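You operate a simulated robot arm through the tools that you are given. There is no shell and no other tool. Be economical: measure what you need, move in short steps, check, and stop when the job is done.

You are at the controls of a simulated robot arm. One attempt, no reset.

## Task
Grease the hub tops of the pink and the yellow gear.
Fine: load the brush at the tin; brush back in the rack. A coat counts when it lies all over at full strength: go over it till it gets no stronger.

It is judged by the outcome, as a careful person would: the job done as asked, and still so three seconds after it is handed in. It fails if anything else is knocked over, pushed out of place, dropped, spilled or broken.

## Robot
A 7-joint arm with a two-finger parallel gripper, fixed in place. Base frame: the origin is at the foot of the arm, x ahead of it, y to its left, z up; the work surface is at about z = 0. Units: mm, degrees, N and s.
With the tool pointing down near the work surface it reaches from about 220 to 580 mm from the base axis. Its first joint turns from -66.0 to 66.0 degrees. Payload 2.5 kg.
The tool frame sits at the grasp point between the pads (the TCP): z along the fingers, y along the line on which they close. The tips reach 23 mm beyond it. Largest opening 94 mm; finger width 38, thickness 10; the body of the gripper, 54 by 96 mm, starts 39 mm behind the TCP.
Orientation is told as [roll, pitch, yaw] about the base's x, y, z axes, in that order, counted from this pose: with the fingers straight down and closing along the base's y, the tool's x points along the base's -x, its y along +y and its z along -z.

## Interface
- The arm moves only by the tool nudge_tool. Its argument "rows" is a list of rows, each an object (a shift or turn left out is 0, a gripper value left out holds the last) with "claw": the finger opening in mm, from 0 to 94; "xyz": the shift along the tool's x, y, z in mm, a list of three; "turn": the turn, a rotation vector about the tool's x, y, z in degrees, a list of three. In form: [{"claw": claw, "xyz": [x, y, z], "turn": [ax, ay, az]}, ...]. A call has 1 to 8 rows; each row is the pose to reach, as a shift and turn from the pose commanded when the call began, along the tool's axes at that moment. A row lasts 0.2 s, in which the tool goes at most 50 mm and 8.6 degrees; a call with a longer step from one row to the next is refused whole, and so is a gripper value outside its range. A pose out of reach is approached as far as the arm can. The call stops where the force on the tool passes 40 N (or 10 N more than at its start, if that is more) or the arm is blocked; 0.2 s more then pass. The fingers move at their own pace (about 108 mm/s each) and stop on an object; they squeeze with about 38 N. The grip force told is the motor's: it shows also when the fingers shut on nothing. Time passes only in rows, and 0.2 s behind the last, so rows that repeat a pose let the fingers close. The reply holds the time, the measured pose of the TCP, the force on the tool along the base axes, the opening and the grip force, in the units named above and with some noise, with the torque about the TCP (base axes, N m) and any sound that the robot's microphone picked up, and new pictures: "views" is both (left out), scene, wrist or none.
- Cameras (640 x 400 px; columns grow to the right, rows downward): "scene" is fixed at [139.2, -426.3, 548.1]; the picture's right is [0.62, -0.78, 0.00], its down [-0.41, -0.33, -0.85] and it looks along [0.67, 0.53, -0.53] (base axes); focal length 342 px, centre (320, 200). "wrist" rides on the gripper at [86, 16, -75] in the tool frame; the picture's right is [-0.18, 0.98, 0.00], its down [-0.58, -0.11, -0.81] and it looks along [-0.79, -0.15, 0.59] (tool axes); focal length 243 px, centre (320, 200).
- measure_at(camera, pixels): for up to 12 pixels [column, row] of the newest picture of that camera ("zoom" is the newest enlarged one), the place [x, y, z] in the base frame of the surface seen there, good to about 3 mm. No time passes.
- enlarge(camera, box): a new picture of the part [left, top, right, bottom] of that camera's present view, enlarged. No time passes.
- sign_off(): hands the job in; it is judged then, once.

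Work in short steps. Measure before you move; look again where a grasp or a placing could have gone wrong, and mend it. You have 80 turns and 200 pictures in all, those below and enlarged ones among them. Open the gripper and draw the arm clear of the work before you hand the job in, unless the task says otherwise; then end with one line.

The tools are called as a command line: name --argument value ..., lists and objects as JSON in quotes. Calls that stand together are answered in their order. nudge_tool: Moves the arm, as the interface text tells. Its arguments: {"type":"object","properties":{"rows":{"type":"array","items":{"type":"object","properties":{"claw":{"type":"number"},"xyz":{"type":"array","items":{"type":"number"}},"turn":{"type":"array","items":{"type":"number"}}}}},"views":{"type":"string","enum":["both","scene","wrist","none"]}},"required":["rows"]} The other tools are called the same way: measure_at (camera, pixels) gives the place of the surface under pixels of a picture; enlarge (camera, box) takes an enlarged picture of a part of a camera's view; sign_off () hands the job in.

At the start:

```text
time: 0.0
position: [361.7, -59.9, 333.0]
tool_rot: [-0.1, 0.0, 0.0]
wrist_force: [0.6, 0.0, 0.0]
moment: [-0.05, -0.02, 0.02]
finger_gap: 94.2
grasp_force: 0.1
```

scene: 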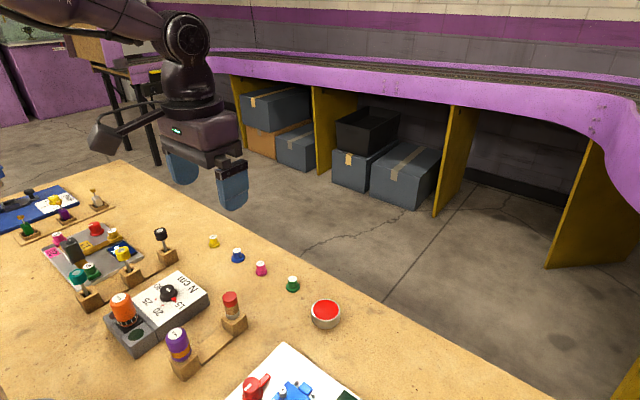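
wrist: 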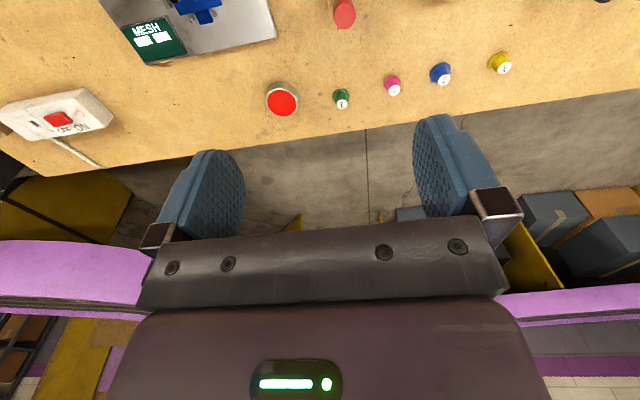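

The scene shows many small items on the bench; I enlarge to identify gears, tin, brush and rack.

enlarge --camera "scene" --box '[0, 170, 200, 295]'

enlarge --camera "scene" --box '[60, 200, 260, 325]'

enlarge --camera "scene" --box '[160, 220, 400, 400]'

```text
3.20 times, centred on (100, 232) of scene
```

zoom: 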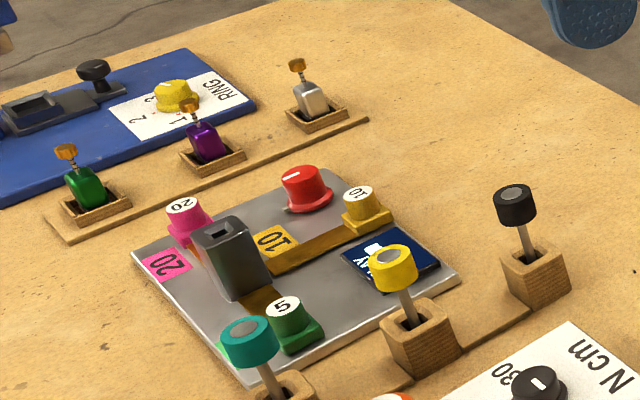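

```text
3.20 times, centred on (160, 262) of scene
```

zoom: 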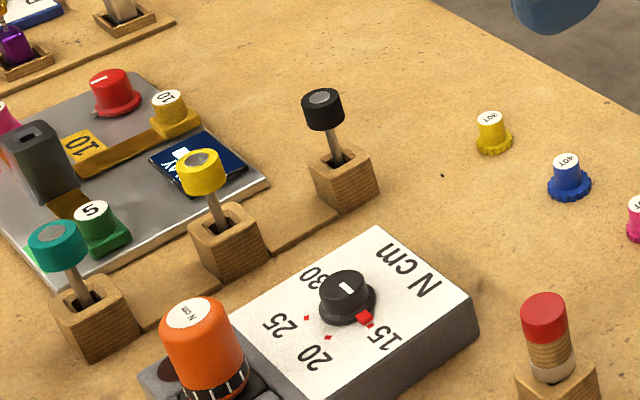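

```text
2.22 times, centred on (280, 310) of scene
```

zoom: 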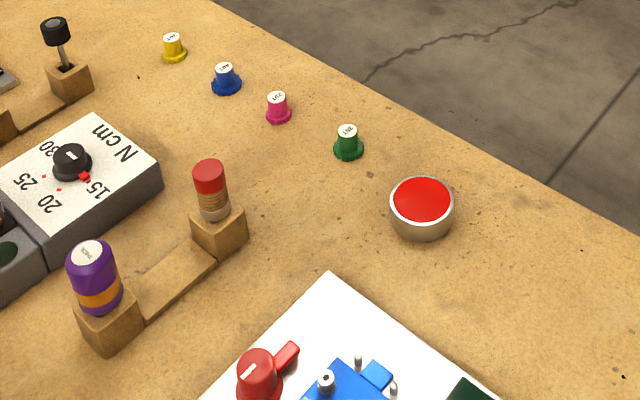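

I need closer looks at the candidates for brush: the rack with red/purple items near (233,315)/(180,350) and the shafts with coloured knobs.

enlarge --camera "scene" --box '[150, 280, 260, 390]'

enlarge --camera "scene" --box '[200, 225, 350, 335]'

enlarge --camera "scene" --box '[0, 170, 110, 245]'

measure_at --camera "scene" --pixels '[[213, 237], [237, 252], [261, 265], [292, 281], [325, 308], [325, 322], [230, 296], [234, 325], [177, 334], [185, 366], [213, 245], [261, 274]]'

```text
3.64 times, centred on (205, 335) of scene
```

zoom: 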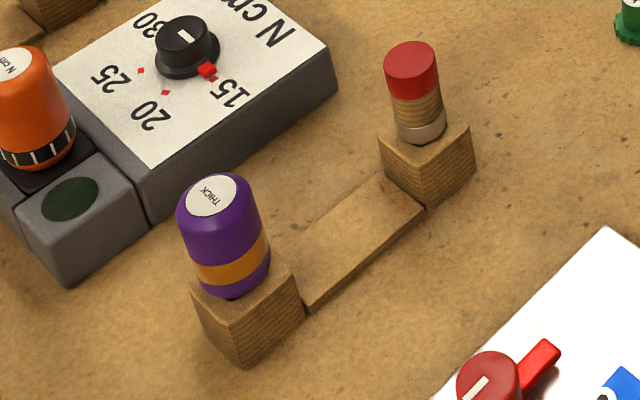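

```text
3.64 times, centred on (275, 280) of scene
```

zoom: 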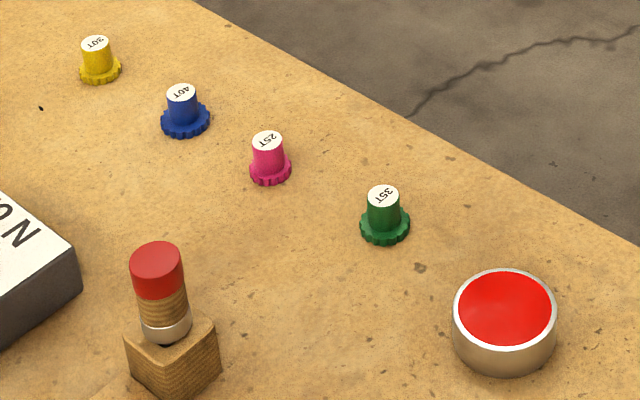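

```text
5.33 times, centred on (55, 208) of scene
```

zoom: 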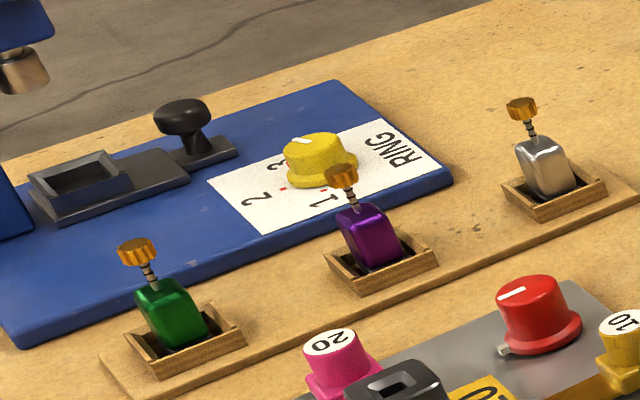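

```text
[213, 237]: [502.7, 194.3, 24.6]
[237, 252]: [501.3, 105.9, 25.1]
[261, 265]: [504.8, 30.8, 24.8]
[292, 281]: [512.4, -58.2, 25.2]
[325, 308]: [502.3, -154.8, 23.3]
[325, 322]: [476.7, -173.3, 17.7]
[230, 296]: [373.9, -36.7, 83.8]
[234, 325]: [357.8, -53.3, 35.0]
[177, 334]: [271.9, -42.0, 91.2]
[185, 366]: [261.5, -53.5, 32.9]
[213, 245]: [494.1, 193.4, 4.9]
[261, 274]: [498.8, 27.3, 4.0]
```

The red-topped item has a wooden handle and ferrule, so it's probably the brush; the purple one reads "THICK". I measure the handle, the block and the nearby box edge.

enlarge --camera "scene" --box '[190, 280, 270, 350]'

measure_at --camera "scene" --pixels '[[230, 294], [231, 306], [232, 312], [233, 317], [222, 322], [246, 319], [234, 334], [206, 298], [207, 290], [140, 298], [122, 300], [178, 330]]'

```text
5.71 times, centred on (230, 315) of scene
```

zoom: 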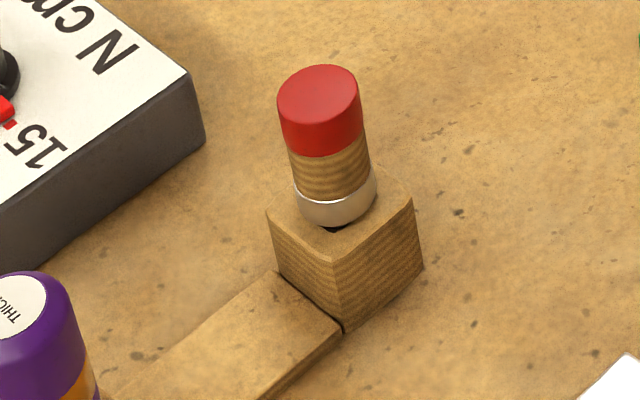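

```text
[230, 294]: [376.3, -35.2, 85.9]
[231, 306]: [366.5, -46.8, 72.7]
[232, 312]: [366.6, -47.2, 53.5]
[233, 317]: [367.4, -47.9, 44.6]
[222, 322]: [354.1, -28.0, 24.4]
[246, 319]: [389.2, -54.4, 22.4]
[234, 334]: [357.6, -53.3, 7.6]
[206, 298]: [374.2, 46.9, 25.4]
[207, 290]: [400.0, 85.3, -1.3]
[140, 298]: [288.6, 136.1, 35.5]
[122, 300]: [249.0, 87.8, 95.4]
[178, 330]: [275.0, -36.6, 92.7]
```

The brush stands at about (374,-39), cap top z≈86, block top ≈40. I move above it and look down with the wrist view.

nudge_tool --rows '[{"claw": 70, "xyz": [-6, 10, 40]}, {"xyz": [-12, 21, 80]}, {"xyz": [-12, 21, 120]}, {"xyz": [-12, 21, 160]}, {"xyz": [-12, 21, 190]}, {"xyz": [-12, 21, 190]}]'

```text
time: 1.4
position: [374.3, -39.6, 143.6]
tool_rot: [0.0, 0.0, 0.0]
wrist_force: [-0.2, 0.5, 1.3]
moment: [-0.01, 0.0, 0.0]
finger_gap: 69.8
grasp_force: 0.1
```

scene: 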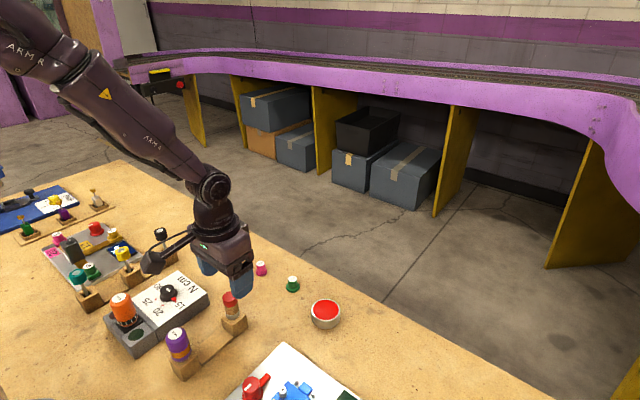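
wrist: 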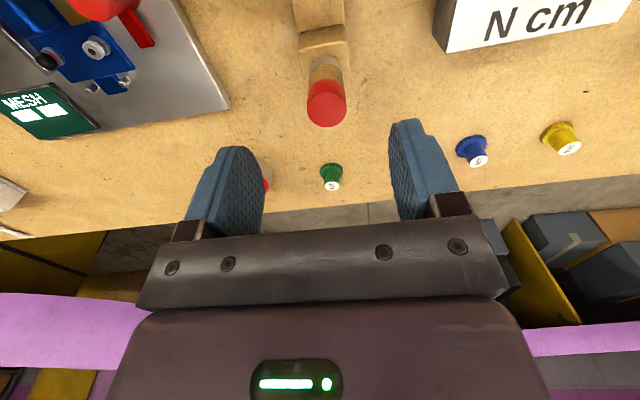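

The cap shows at about (327,108) in the wrist view; I measure its sides to centre the grasp.

measure_at --camera "wrist" --pixels '[[309, 104], [327, 110], [345, 104], [327, 85], [327, 125], [325, 70], [320, 58], [340, 58]]'

enlarge --camera "wrist" --box '[270, 0, 400, 140]'

```text
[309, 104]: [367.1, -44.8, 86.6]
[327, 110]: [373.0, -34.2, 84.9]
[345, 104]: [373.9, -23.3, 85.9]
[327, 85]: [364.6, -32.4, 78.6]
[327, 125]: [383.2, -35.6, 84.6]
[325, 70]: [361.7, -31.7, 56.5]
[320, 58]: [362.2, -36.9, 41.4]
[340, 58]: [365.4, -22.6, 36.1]
```

```text
2.86 times, centred on (335, 70) of wrist
```

zoom: 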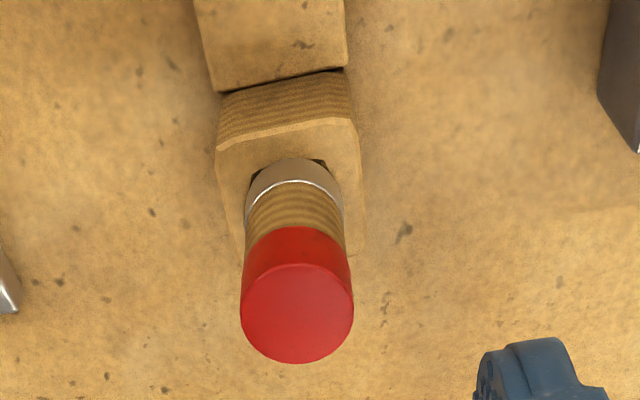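

Centre ≈(373,-34.5). I shift 5 mm in y, descend to TCP z≈67 (tips ≈44, above block ≈38), and close.

nudge_tool --rows '[{"claw": 70, "xyz": [1, 5, 20]}, {"xyz": [1, 5, 50]}, {"xyz": [1, 5, 76]}, {"xyz": [1, 5, 76]}, {"claw": 0, "xyz": [1, 5, 76]}, {"xyz": [1, 5, 76]}, {"xyz": [1, 5, 76]}]'

```text
time: 3.0
position: [371.6, -33.5, 67.5]
tool_rot: [0.0, 0.0, 0.0]
wrist_force: [-0.6, -0.5, 0.4]
moment: [-0.01, 0.01, -0.02]
finger_gap: 22.6
grasp_force: 37.5
```

scene: 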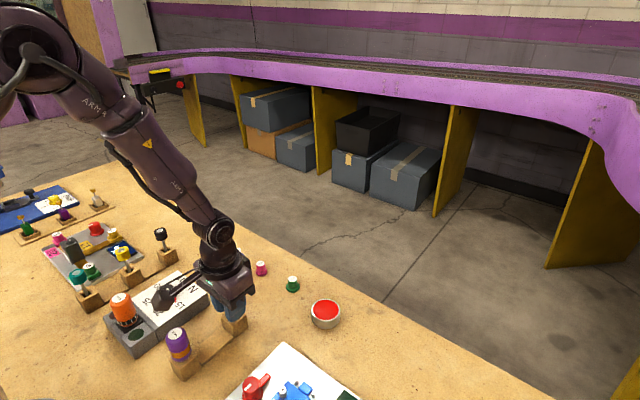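
wrist: 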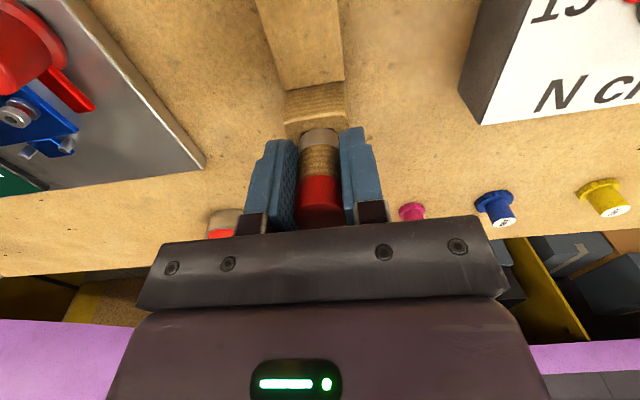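

Gripped, opening 22.6. I lift straight up 80 mm and look at the business end.

nudge_tool --rows '[{"xyz": [0, 0, -20]}, {"xyz": [0, 0, -45]}, {"xyz": [0, 0, -80]}, {"xyz": [0, 0, -110]}, {"xyz": [0, 0, -110]}]'

enlarge --camera "scene" --box '[180, 220, 300, 345]'

enlarge --camera "wrist" --box '[220, 60, 420, 240]'

```text
time: 4.2
position: [372.7, -33.8, 177.5]
tool_rot: [0.0, 0.0, 0.0]
wrist_force: [0.2, -0.9, -0.2]
moment: [0.01, 0.01, 0.01]
finger_gap: 22.1
grasp_force: 37.9
```

scene: 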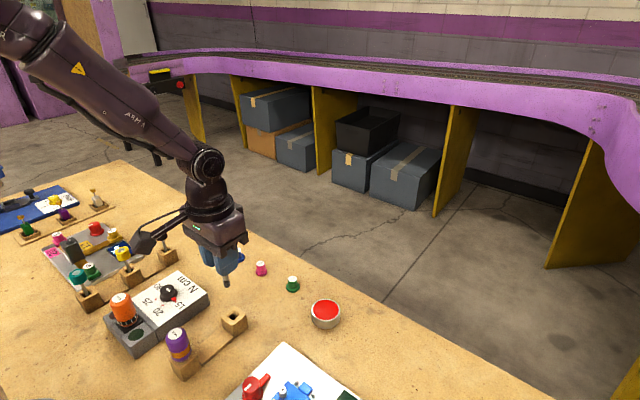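
wrist: 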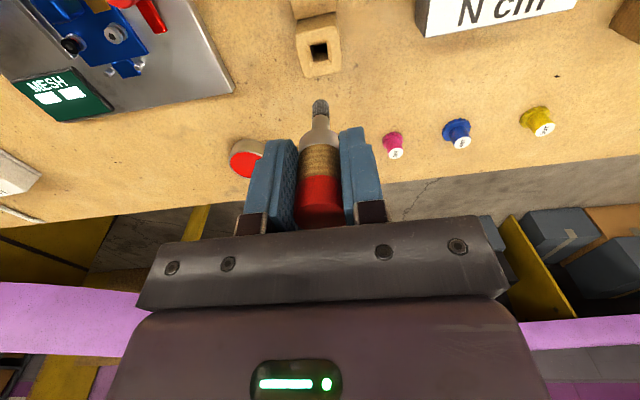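

```text
3.20 times, centred on (240, 282) of scene
```

zoom: 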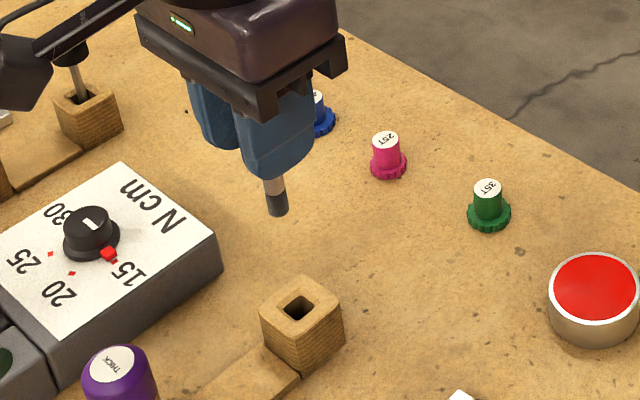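

```text
2.22 times, centred on (320, 150) of wrist
```

zoom: 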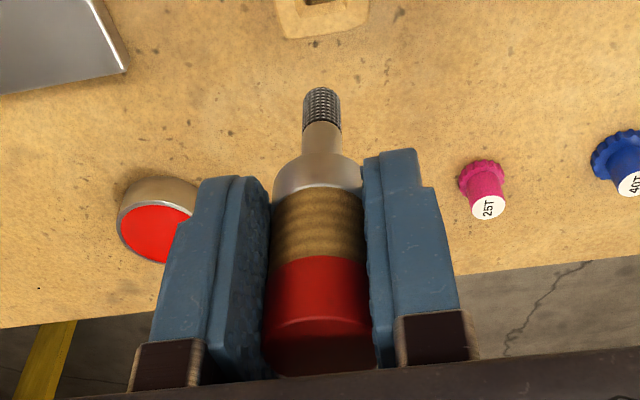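

It is a brush with a dark bristle tip. I measure the tip and the tin (red surface may be a lid or grease).

measure_at --camera "scene" --pixels '[[227, 285], [226, 280], [225, 275], [325, 308], [316, 308], [335, 308], [325, 301], [325, 315], [261, 265]]'

measure_at --camera "wrist" --pixels '[[320, 102], [320, 110], [320, 125], [237, 160], [250, 163], [396, 153], [545, 131]]'

enlarge --camera "scene" --box '[300, 285, 350, 335]'

```text
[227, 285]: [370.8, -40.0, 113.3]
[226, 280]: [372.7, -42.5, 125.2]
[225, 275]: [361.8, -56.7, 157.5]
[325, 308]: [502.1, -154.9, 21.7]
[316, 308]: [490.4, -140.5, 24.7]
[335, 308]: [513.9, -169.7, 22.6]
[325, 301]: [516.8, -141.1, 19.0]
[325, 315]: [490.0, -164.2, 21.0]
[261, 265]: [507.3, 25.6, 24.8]
```

```text
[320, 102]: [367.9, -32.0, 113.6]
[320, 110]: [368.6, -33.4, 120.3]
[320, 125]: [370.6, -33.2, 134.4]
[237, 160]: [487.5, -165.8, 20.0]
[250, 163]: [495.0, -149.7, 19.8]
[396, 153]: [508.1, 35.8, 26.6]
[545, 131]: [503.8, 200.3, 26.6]
```

```text
8.00 times, centred on (325, 310) of scene
```

zoom: 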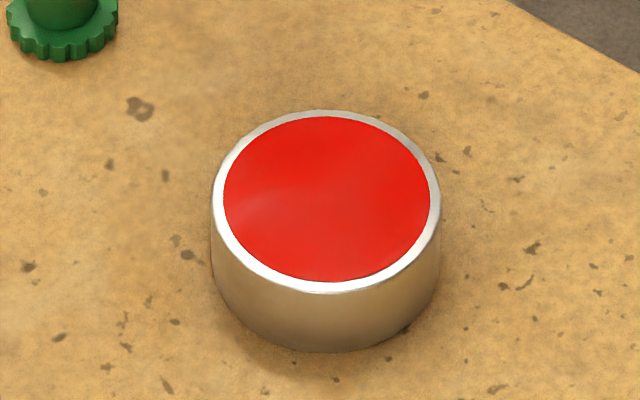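

Tip is about 66 mm below the TCP, roughly on axis. I move over the tin centre (502,-155) and descend to tip z≈32.

nudge_tool --rows '[{"xyz": [-26, -24, 0]}, {"xyz": [-57, -53, 0]}, {"xyz": [-88, -82, 0]}, {"xyz": [-115, -107, 0]}, {"xyz": [-129.5, -121, 0]}, {"xyz": [-129.5, -121, 35]}, {"xyz": [-129.5, -121, 70]}, {"xyz": [-129.5, -121, 80]}]'

enlarge --camera "scene" --box '[270, 250, 390, 345]'

enlarge --camera "wrist" --box '[220, 60, 420, 240]'

```text
time: 6.0
position: [502.3, -156.2, 97.4]
tool_rot: [0.0, 0.0, 0.0]
wrist_force: [-0.1, -0.3, -0.1]
moment: [0.03, 0.02, 0.0]
finger_gap: 22.4
grasp_force: 38.4
```

scene: 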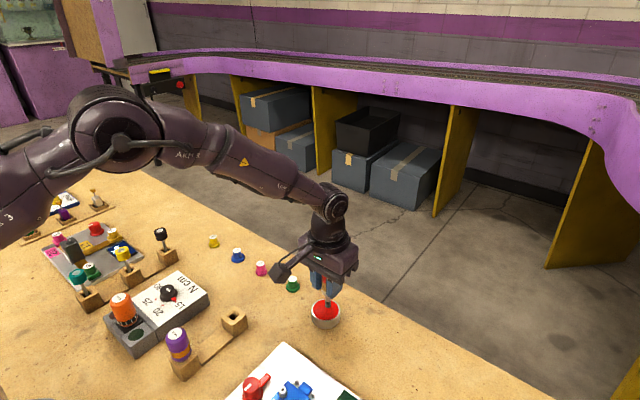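
wrist: 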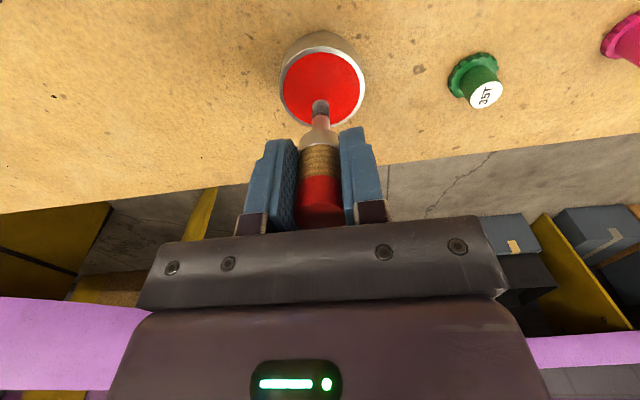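

```text
4.21 times, centred on (330, 298) of scene
```

zoom: 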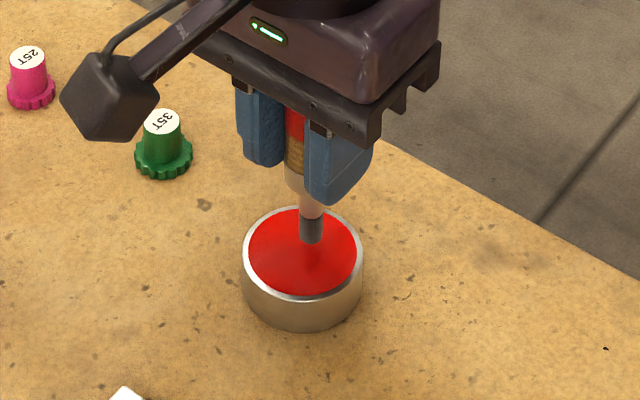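

```text
2.22 times, centred on (320, 150) of wrist
```

zoom: 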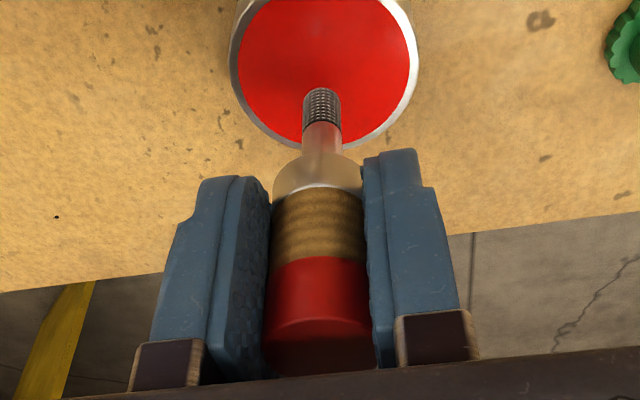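

Tip is over the grease. I lower 10 mm, then slowly to dip into the surface.

nudge_tool --rows '[{"xyz": [0, 0, 5]}, {"xyz": [0, 0, 9]}, {"xyz": [0, 0, 11]}, {"xyz": [0, 0, 13]}, {"xyz": [0, 0, 13]}]' --views "scene"

enlarge --camera "scene" --box '[270, 250, 390, 345]'

```text
time: 7.2
position: [504.2, -155.8, 86.4]
tool_rot: [-0.1, -0.5, -0.1]
wrist_force: [-3.7, 1.8, 31.1]
moment: [-0.24, 0.19, -0.07]
finger_gap: 22.1
grasp_force: 37.7
```

scene: 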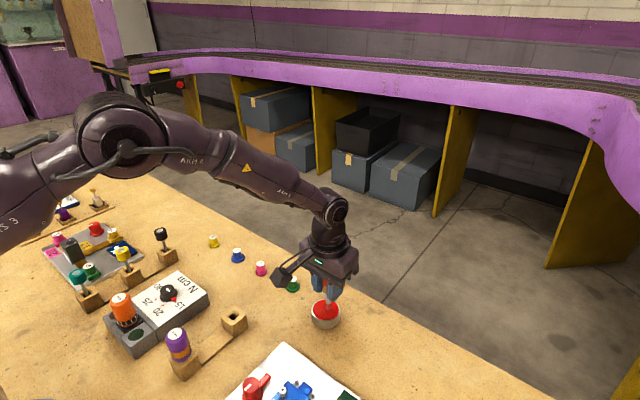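

```text
4.21 times, centred on (330, 298) of scene
```

zoom: 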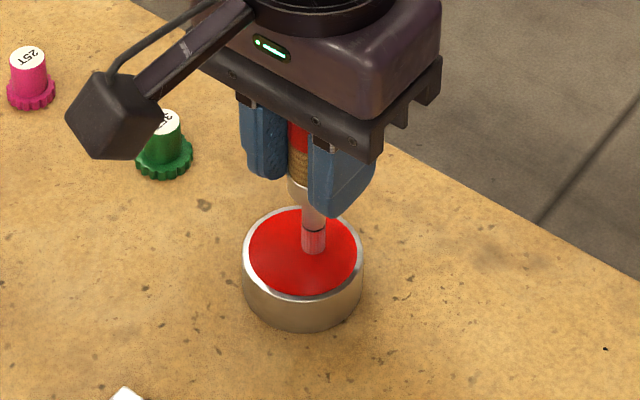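

The surface is firm (31 N) and the bristles turned red: loaded. I lift straight up and check.

nudge_tool --rows '[{"xyz": [0, 0, -4]}, {"xyz": [0, 0, -30]}, {"xyz": [0, 0, -60]}, {"xyz": [0, 0, -60]}]'

enlarge --camera "scene" --box '[270, 210, 390, 345]'

enlarge --camera "wrist" --box '[220, 60, 420, 240]'

```text
time: 8.2
position: [501.0, -154.7, 143.2]
tool_rot: [0.0, 0.1, 0.0]
wrist_force: [-0.2, -0.4, -0.6]
moment: [-0.02, 0.02, 0.01]
finger_gap: 22.4
grasp_force: 37.7
```

scene: 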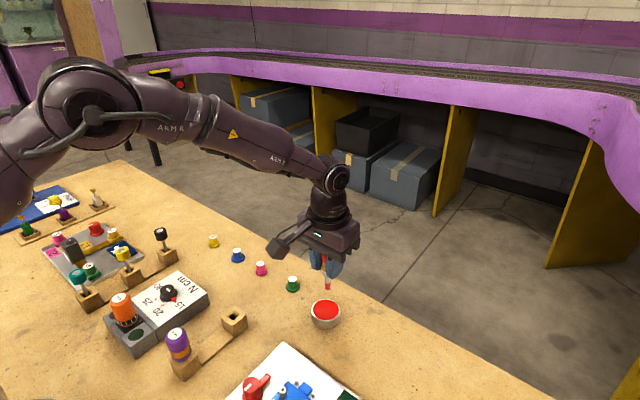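
wrist: 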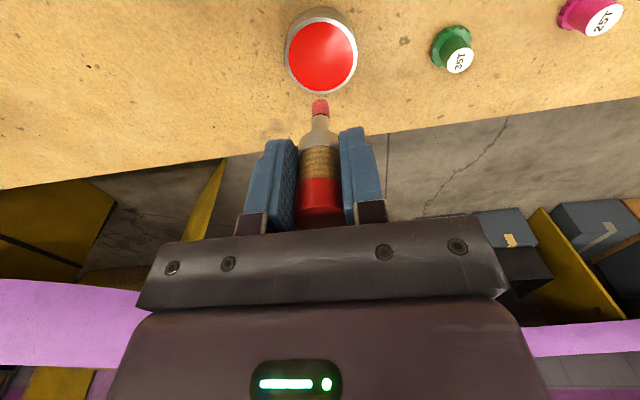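

```text
2.96 times, centred on (330, 278) of scene
```

zoom: 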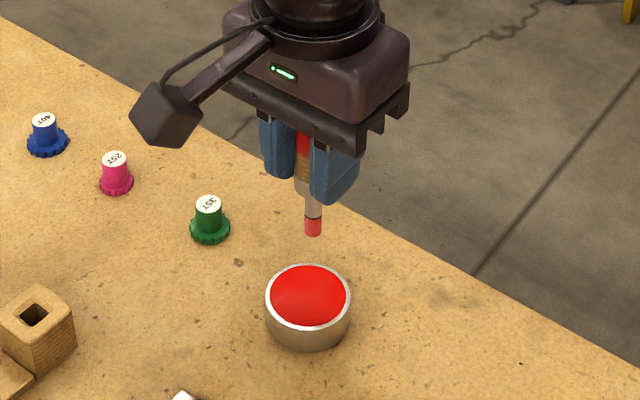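

```text
2.22 times, centred on (320, 150) of wrist
```

zoom: 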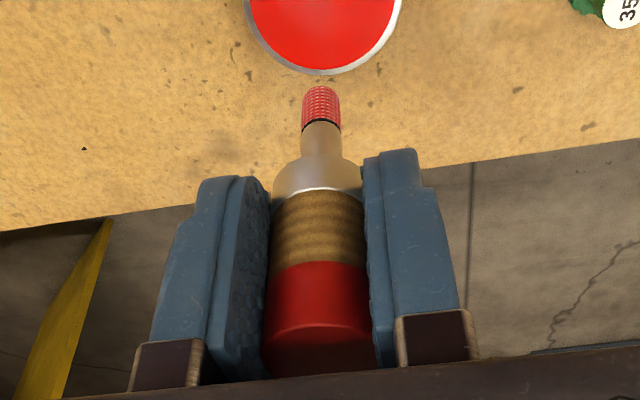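

The bristles are fully red. Now I measure the pink and yellow hub tops precisely from enlarged scene views.

enlarge --camera "scene" --box '[245, 252, 277, 284]'

```text
12.50 times, centred on (261, 268) of scene
```

zoom: 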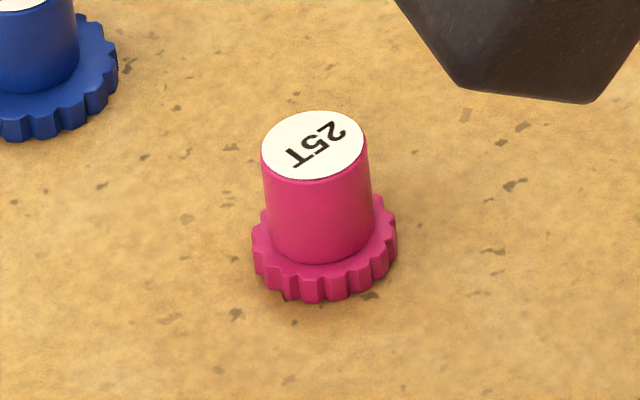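

measure_at --camera "zoom" --pixels '[[313, 145], [275, 145], [351, 145], [313, 120], [313, 170], [290, 130], [335, 160], [290, 160], [335, 130]]'

enlarge --camera "scene" --box '[197, 226, 229, 258]'

```text
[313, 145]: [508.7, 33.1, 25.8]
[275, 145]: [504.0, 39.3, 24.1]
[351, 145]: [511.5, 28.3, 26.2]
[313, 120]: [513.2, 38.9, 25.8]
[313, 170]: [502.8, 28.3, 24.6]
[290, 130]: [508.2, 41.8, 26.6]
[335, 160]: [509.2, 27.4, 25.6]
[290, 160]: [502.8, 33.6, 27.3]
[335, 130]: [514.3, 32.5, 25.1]
```

```text
12.50 times, centred on (213, 242) of scene
```

zoom: 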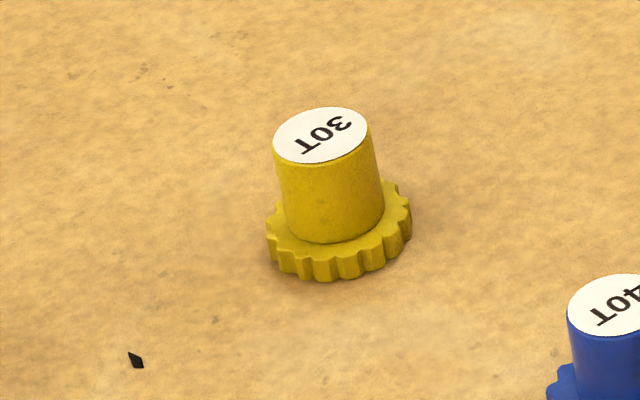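

measure_at --camera "zoom" --pixels '[[320, 135], [285, 135], [355, 135], [320, 113], [320, 158], [300, 122], [340, 148], [300, 148], [340, 122]]'

```text
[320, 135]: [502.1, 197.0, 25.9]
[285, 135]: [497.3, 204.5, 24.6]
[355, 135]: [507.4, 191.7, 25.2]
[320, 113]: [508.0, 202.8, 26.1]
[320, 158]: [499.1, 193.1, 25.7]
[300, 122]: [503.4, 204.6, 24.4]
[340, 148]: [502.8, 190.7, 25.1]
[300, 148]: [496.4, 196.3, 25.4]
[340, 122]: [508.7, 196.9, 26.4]
```

Pink hub centre ≈(508.3,33.7,25.5), yellow ≈(502.8,197.5,25.4), radius ≈8. I travel over the pink hub and come down to ~12 mm above it.

nudge_tool --rows '[{"xyz": [-2, 30, 0]}, {"xyz": [-3, 75, 0]}, {"xyz": [-4, 120, 0]}, {"xyz": [-6, 160, 0]}, {"xyz": [-6, 188.5, 0]}, {"xyz": [-6, 188.5, 20]}, {"xyz": [-6, 188.5, 40]}, {"xyz": [-6, 188.5, 44]}]'

enlarge --camera "scene" --box '[230, 225, 294, 289]'

enlarge --camera "wrist" --box '[270, 40, 370, 140]'

```text
time: 10.0
position: [508.9, 33.1, 101.0]
tool_rot: [0.1, 0.0, 0.0]
wrist_force: [-0.2, -0.8, -0.2]
moment: [-0.01, -0.02, -0.03]
finger_gap: 22.4
grasp_force: 37.5
```

scene: 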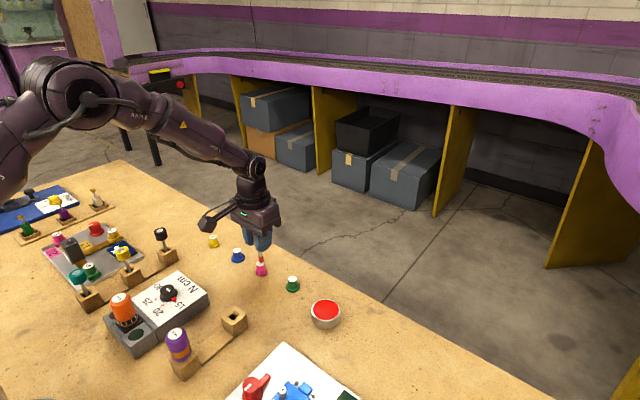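
wrist: 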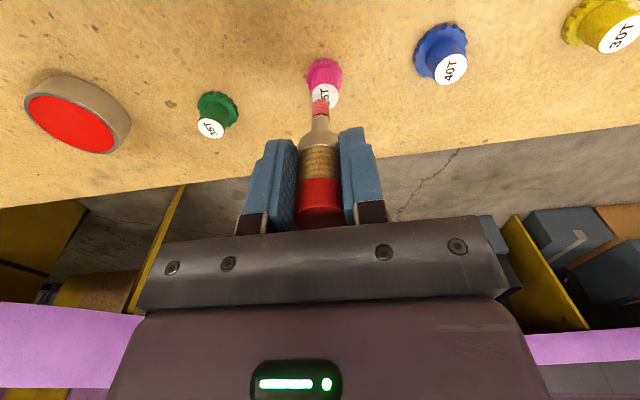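

```text
6.25 times, centred on (262, 257) of scene
```

zoom: 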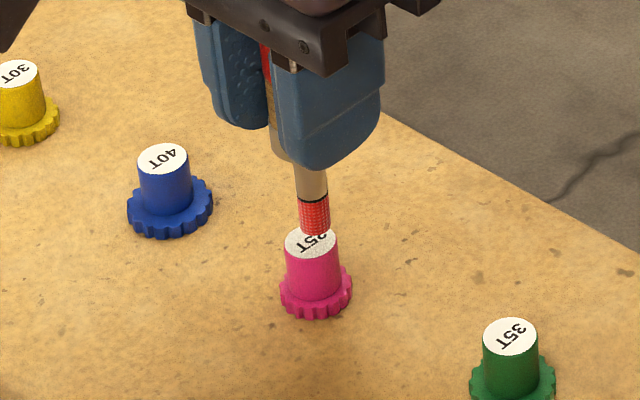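

```text
4.00 times, centred on (320, 90) of wrist
```

zoom: 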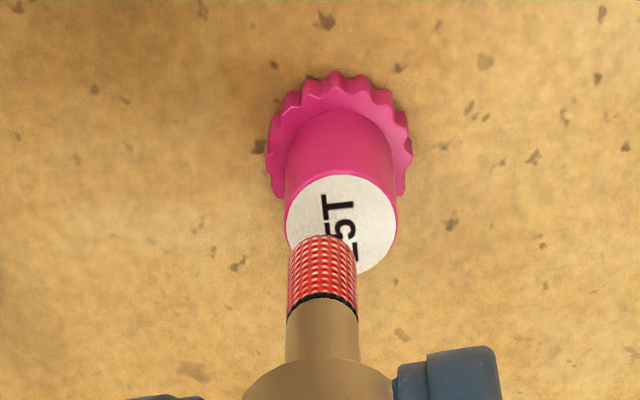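

In the wrist zoom the tip is slightly left of the hub centre (322 vs 341), i.e. ~2.5 mm toward -y. I shift +2.5 mm in y and lower 6 mm to view alignment closely.

nudge_tool --rows '[{"xyz": [0, 2.5, 3]}, {"xyz": [0, 2.5, 6]}, {"xyz": [0, 2.5, 6]}]' --views "none"

enlarge --camera "scene" --box '[242, 240, 282, 280]'

enlarge --camera "wrist" --box '[290, 50, 350, 120]'

```text
time: 10.8
position: [508.5, 36.5, 94.7]
tool_rot: [0.1, 0.0, 0.0]
wrist_force: [0.2, -0.2, -0.9]
moment: [0.0, -0.02, -0.02]
finger_gap: 22.2
grasp_force: 37.9
```

```text
10.00 times, centred on (262, 260) of scene
```

zoom: 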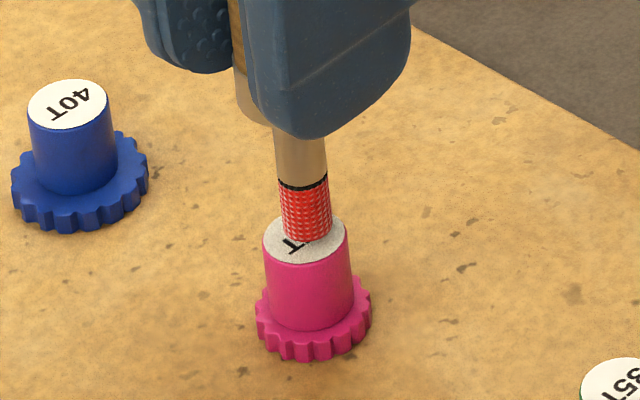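

```text
5.71 times, centred on (320, 85) of wrist
```

zoom: 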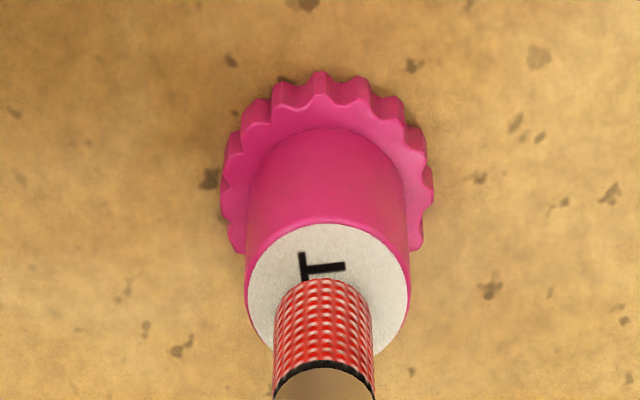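

Well centred (tip over hub in both views). I lower gently in 1 mm steps to touch.

nudge_tool --rows '[{"xyz": [0, 0.3, 1]}, {"xyz": [0, 0.3, 2]}, {"xyz": [0, 0.3, 3]}, {"xyz": [0, 0.3, 3.5]}, {"xyz": [0, 0.3, 3.5]}]' --views "none"

enlarge --camera "scene" --box '[242, 240, 282, 280]'

enlarge --camera "wrist" --box '[290, 50, 350, 120]'

```text
time: 12.0
position: [508.5, 36.6, 91.1]
tool_rot: [0.0, -0.1, 0.0]
wrist_force: [0.7, -0.2, 6.5]
moment: [0.01, 0.01, 0.02]
finger_gap: 22.3
grasp_force: 38.4
```

```text
10.00 times, centred on (262, 260) of scene
```

zoom: 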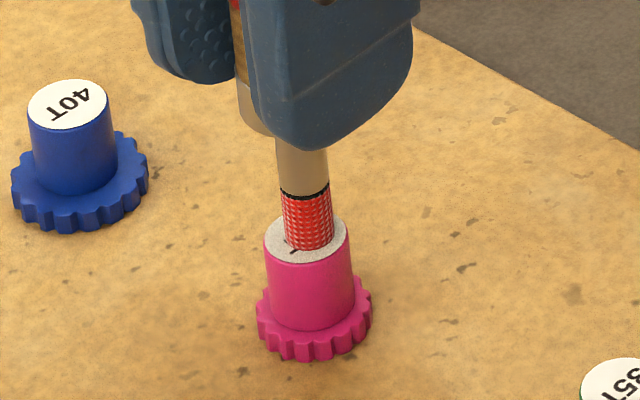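

```text
5.71 times, centred on (320, 85) of wrist
```

zoom: 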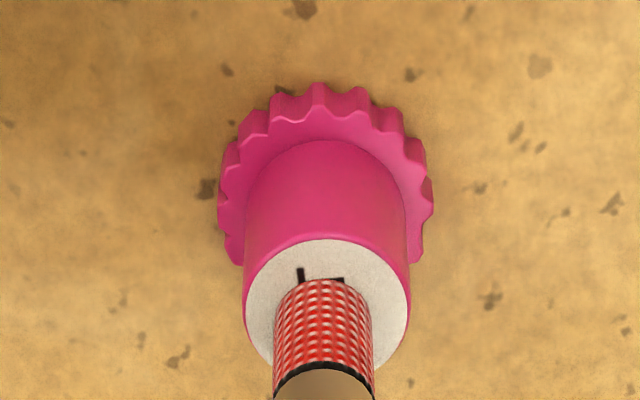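

Contact at 6.5 N, centred. I lift to see what mark it leaves.

nudge_tool --rows '[{"xyz": [0, 0, -3]}, {"xyz": [0, 0, -12]}, {"xyz": [0, 0, -12]}]' --views "none"

enlarge --camera "scene" --box '[242, 240, 282, 280]'

enlarge --camera "wrist" --box '[290, 50, 350, 120]'

```text
time: 12.8
position: [507.8, 36.5, 102.3]
tool_rot: [0.0, 0.0, 0.0]
wrist_force: [0.3, -0.3, -0.5]
moment: [0.01, -0.01, -0.03]
finger_gap: 22.2
grasp_force: 37.7
```

```text
10.00 times, centred on (262, 260) of scene
```

zoom: 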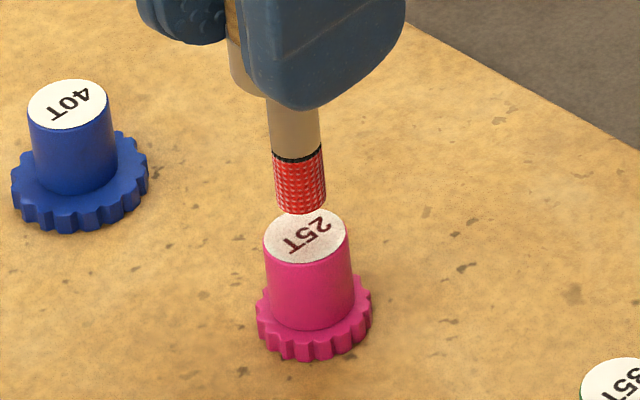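

```text
5.71 times, centred on (320, 85) of wrist
```

zoom: 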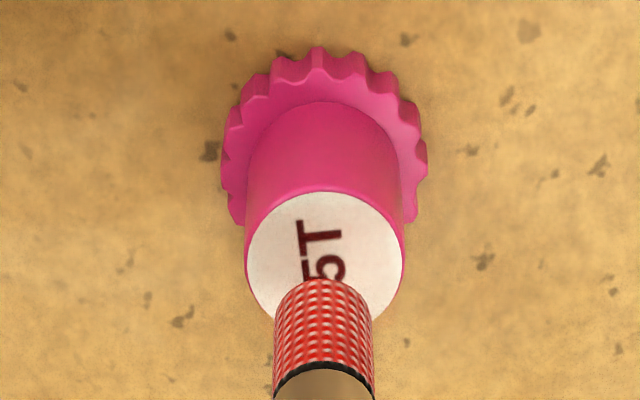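

A faint tint already lies on the hub; it builds up with more contact. I press again lightly and stroke in a small ±3 mm circle.

nudge_tool --rows '[{"xyz": [0, 0, 9]}, {"xyz": [0, 0, 12]}, {"xyz": [2.5, 0, 12]}, {"xyz": [0, 2.5, 12]}, {"xyz": [-2.5, 0, 12]}, {"xyz": [0, -2.5, 12]}, {"xyz": [0, 0, 12]}, {"xyz": [0, 0, 12]}]' --views "none"

enlarge --camera "scene" --box '[242, 240, 282, 280]'

```text
time: 14.6
position: [508.1, 34.7, 91.5]
tool_rot: [0.0, 0.1, -0.1]
wrist_force: [1.2, -2.4, 3.8]
moment: [-0.13, -0.07, 0.03]
finger_gap: 22.4
grasp_force: 37.9
```

```text
10.00 times, centred on (262, 260) of scene
```

zoom: 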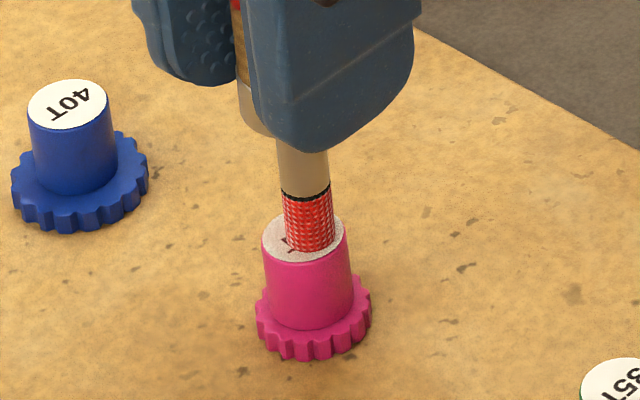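

Side force shows some friction drag. I lift and check both coat and gear position.

nudge_tool --rows '[{"xyz": [0, 0, -3]}, {"xyz": [0, 0, -20]}, {"xyz": [0, 0, -20]}]' --views "none"

enlarge --camera "scene" --box '[242, 240, 282, 280]'

```text
time: 15.4
position: [508.3, 35.5, 110.8]
tool_rot: [0.0, 0.0, -0.1]
wrist_force: [0.0, -0.1, -0.1]
moment: [0.0, -0.02, -0.01]
finger_gap: 22.1
grasp_force: 38.0
```

```text
10.00 times, centred on (262, 260) of scene
```

zoom: 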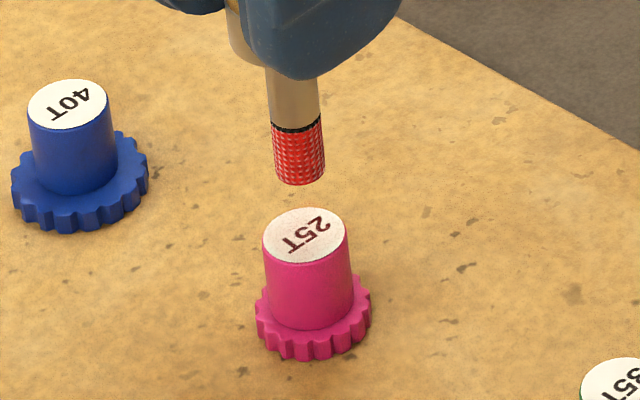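

The gear hasn't moved. I look closer at the tint strength.

enlarge --camera "scene" --box '[254, 258, 268, 270]'

enlarge --camera "wrist" --box '[300, 50, 350, 100]'

```text
16.00 times, centred on (261, 264) of scene
```

zoom: 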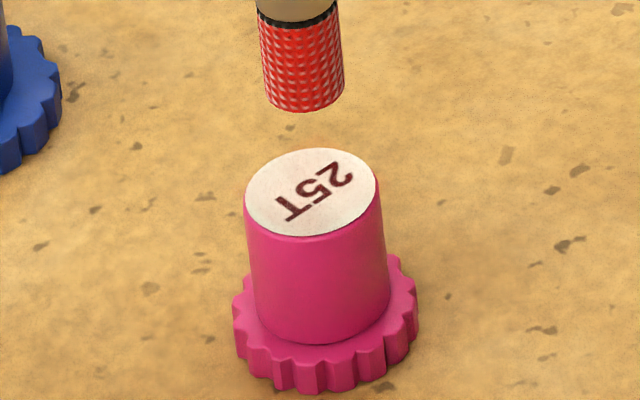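

```text
8.00 times, centred on (325, 75) of wrist
```

zoom: 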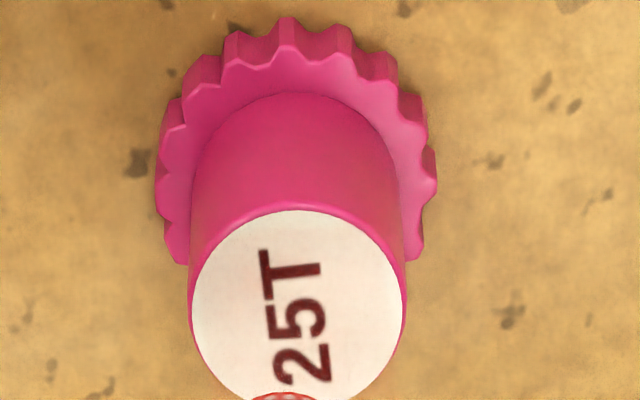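

The tint is uniform but faint. I do a longer series of rubbing strokes, lightly, staying within the hub.

nudge_tool --rows '[{"xyz": [0, 0, 17]}, {"xyz": [0, 0, 20]}, {"xyz": [3, 0, 20.2]}, {"xyz": [-3, 0, 20.2]}, {"xyz": [3, 0, 20.2]}, {"xyz": [-3, 0, 20.2]}, {"xyz": [3, 0, 20.2]}, {"xyz": [0, 0, 20.2]}]' --views "none"

nudge_tool --rows '[{"xyz": [0, 3, 0]}, {"xyz": [0, -3, 0]}, {"xyz": [0, 3, 0]}, {"xyz": [0, -3, 0]}, {"xyz": [0, 3, 0]}, {"xyz": [0, 0, 0]}, {"xyz": [0, 0, -3]}, {"xyz": [0, 0, -20]}]' --views "none"

enlarge --camera "scene" --box '[254, 258, 268, 270]'

```text
time: 17.2
position: [507.3, 35.6, 90.8]
tool_rot: [-0.1, 0.0, 0.0]
wrist_force: [-3.0, -0.5, 7.8]
moment: [-0.02, 0.12, -0.04]
finger_gap: 22.2
grasp_force: 38.3
```

```text
time: 19.0
position: [508.1, 36.5, 111.3]
tool_rot: [0.1, 0.1, 0.0]
wrist_force: [0.2, -0.2, -0.4]
moment: [0.0, 0.05, -0.01]
finger_gap: 22.0
grasp_force: 37.9
```

```text
16.00 times, centred on (261, 264) of scene
```

zoom: 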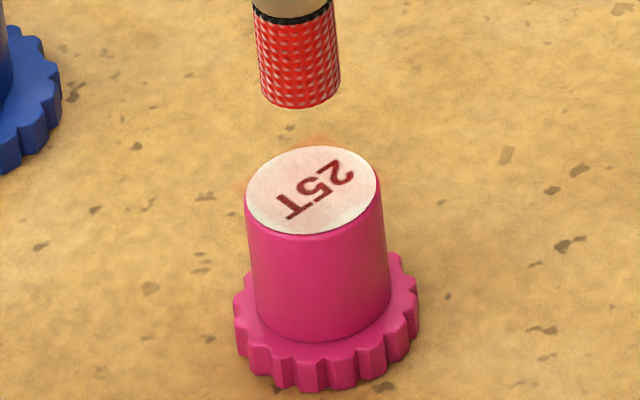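

It is building up with rubbing, weakest on the -x side. I continue with rings and strokes centred 1.5 mm further to -x.

nudge_tool --rows '[{"xyz": [1.5, 0, 17]}, {"xyz": [1.5, 0, 20.2]}, {"xyz": [5, 0, 20.2]}, {"xyz": [3.5, 3, 20.2]}, {"xyz": [-0.5, 3, 20.2]}, {"xyz": [-2, 0, 20.2]}, {"xyz": [-0.5, -3, 20.2]}, {"xyz": [3.5, -3, 20.2]}]' --views "none"

nudge_tool --rows '[{"xyz": [1.5, 3, 0]}, {"xyz": [0, 6, 0]}, {"xyz": [-4, 6, 0]}, {"xyz": [-5.5, 3, 0]}, {"xyz": [-4, 0, 0]}, {"xyz": [0, 0, 0]}, {"xyz": [1.5, 3, 0]}, {"xyz": [-2, 3, 0]}]' --views "none"

nudge_tool --rows '[{"xyz": [3.5, 0, 0]}, {"xyz": [-3.5, 0, 0]}, {"xyz": [3.5, 0, 0]}, {"xyz": [0, 3.5, 0]}, {"xyz": [0, -3.5, 0]}, {"xyz": [0, 3.5, 0]}, {"xyz": [0, 0, -3]}, {"xyz": [0, 0, -20]}]' --views "none"

enlarge --camera "scene" --box '[254, 258, 268, 270]'

```text
time: 20.8
position: [505.3, 31.5, 89.5]
tool_rot: [0.0, -0.1, 0.0]
wrist_force: [1.4, -0.2, 0.8]
moment: [0.01, -0.03, -0.02]
finger_gap: 22.2
grasp_force: 38.1
```

```text
time: 22.6
position: [507.1, 34.4, 91.1]
tool_rot: [0.0, 0.0, -0.1]
wrist_force: [-0.8, -0.6, 0.7]
moment: [-0.01, 0.02, -0.01]
finger_gap: 22.6
grasp_force: 38.0
```

```text
time: 24.4
position: [506.6, 35.9, 110.2]
tool_rot: [0.0, 0.1, 0.0]
wrist_force: [-0.1, 0.2, 0.1]
moment: [-0.01, 0.0, 0.01]
finger_gap: 22.4
grasp_force: 38.3
```

```text
16.00 times, centred on (261, 264) of scene
```

zoom: 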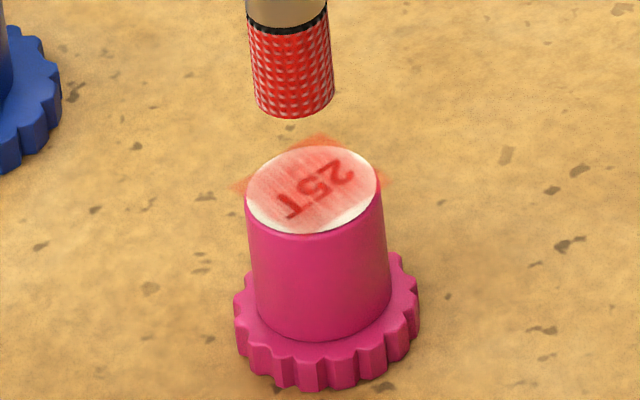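

The coat grew; the rim nearest the scene camera (-x,-y) is still pale. I shift the stroke centre ~2 mm that way and go on.

nudge_tool --rows '[{"xyz": [1.2, -2, 17]}, {"xyz": [1.2, -2, 20]}, {"xyz": [5.2, -2, 20]}, {"xyz": [3.5, -5, 20]}, {"xyz": [-1, -5.5, 20]}, {"xyz": [3.5, -5, 20]}, {"xyz": [5.2, -2, 20]}, {"xyz": [4, 1.5, 20]}]' --views "none"

nudge_tool --rows '[{"xyz": [1, -3.5, 0]}, {"xyz": [-0.5, -6.5, 0]}, {"xyz": [-5, -7, 0]}, {"xyz": [-0.5, -6.5, 0]}, {"xyz": [1, -3.5, 0]}, {"xyz": [0, 0, 0]}, {"xyz": [1, -3.5, 0]}, {"xyz": [-3, -3.5, 0]}]' --views "none"

nudge_tool --rows '[{"xyz": [3, -3, 0]}, {"xyz": [-1.5, -3, 0]}, {"xyz": [3, 0, 0]}, {"xyz": [-1.5, 0, 0]}, {"xyz": [3, -3, 0]}, {"xyz": [0, 0, 0]}, {"xyz": [0, 0, -3]}, {"xyz": [0, 0, -20]}]' --views "none"

enlarge --camera "scene" --box '[254, 258, 268, 270]'

enlarge --camera "wrist" --box '[300, 50, 350, 100]'

```text
time: 26.2
position: [502.5, 37.0, 90.3]
tool_rot: [-0.1, 0.1, 0.0]
wrist_force: [-0.2, -2.1, 3.2]
moment: [-0.13, 0.03, -0.02]
finger_gap: 22.5
grasp_force: 38.0
```

```text
time: 28.0
position: [505.7, 33.9, 89.3]
tool_rot: [0.1, 0.0, 0.0]
wrist_force: [-0.4, 0.4, 0.1]
moment: [0.01, 0.01, 0.01]
finger_gap: 22.1
grasp_force: 37.9
```

```text
time: 29.8
position: [504.6, 33.3, 110.1]
tool_rot: [0.0, 0.0, 0.0]
wrist_force: [-0.1, 0.6, -0.2]
moment: [0.04, -0.02, 0.02]
finger_gap: 22.3
grasp_force: 38.2
```

```text
16.00 times, centred on (261, 264) of scene
```

zoom: 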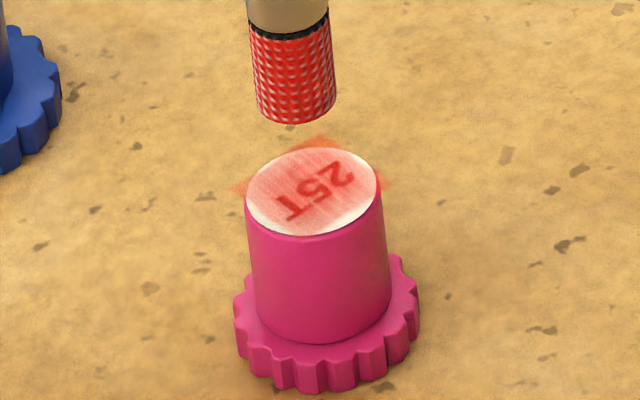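

```text
8.00 times, centred on (325, 75) of wrist
```

zoom: 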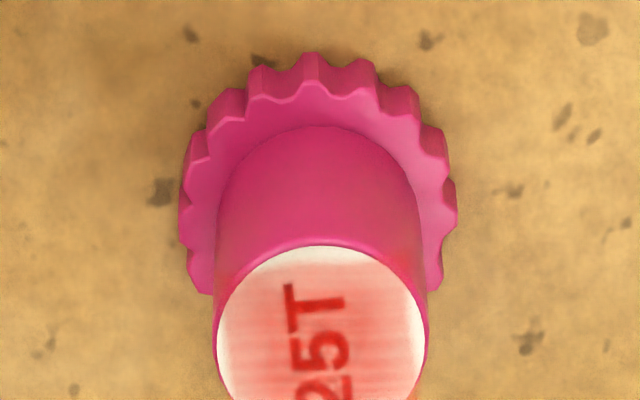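

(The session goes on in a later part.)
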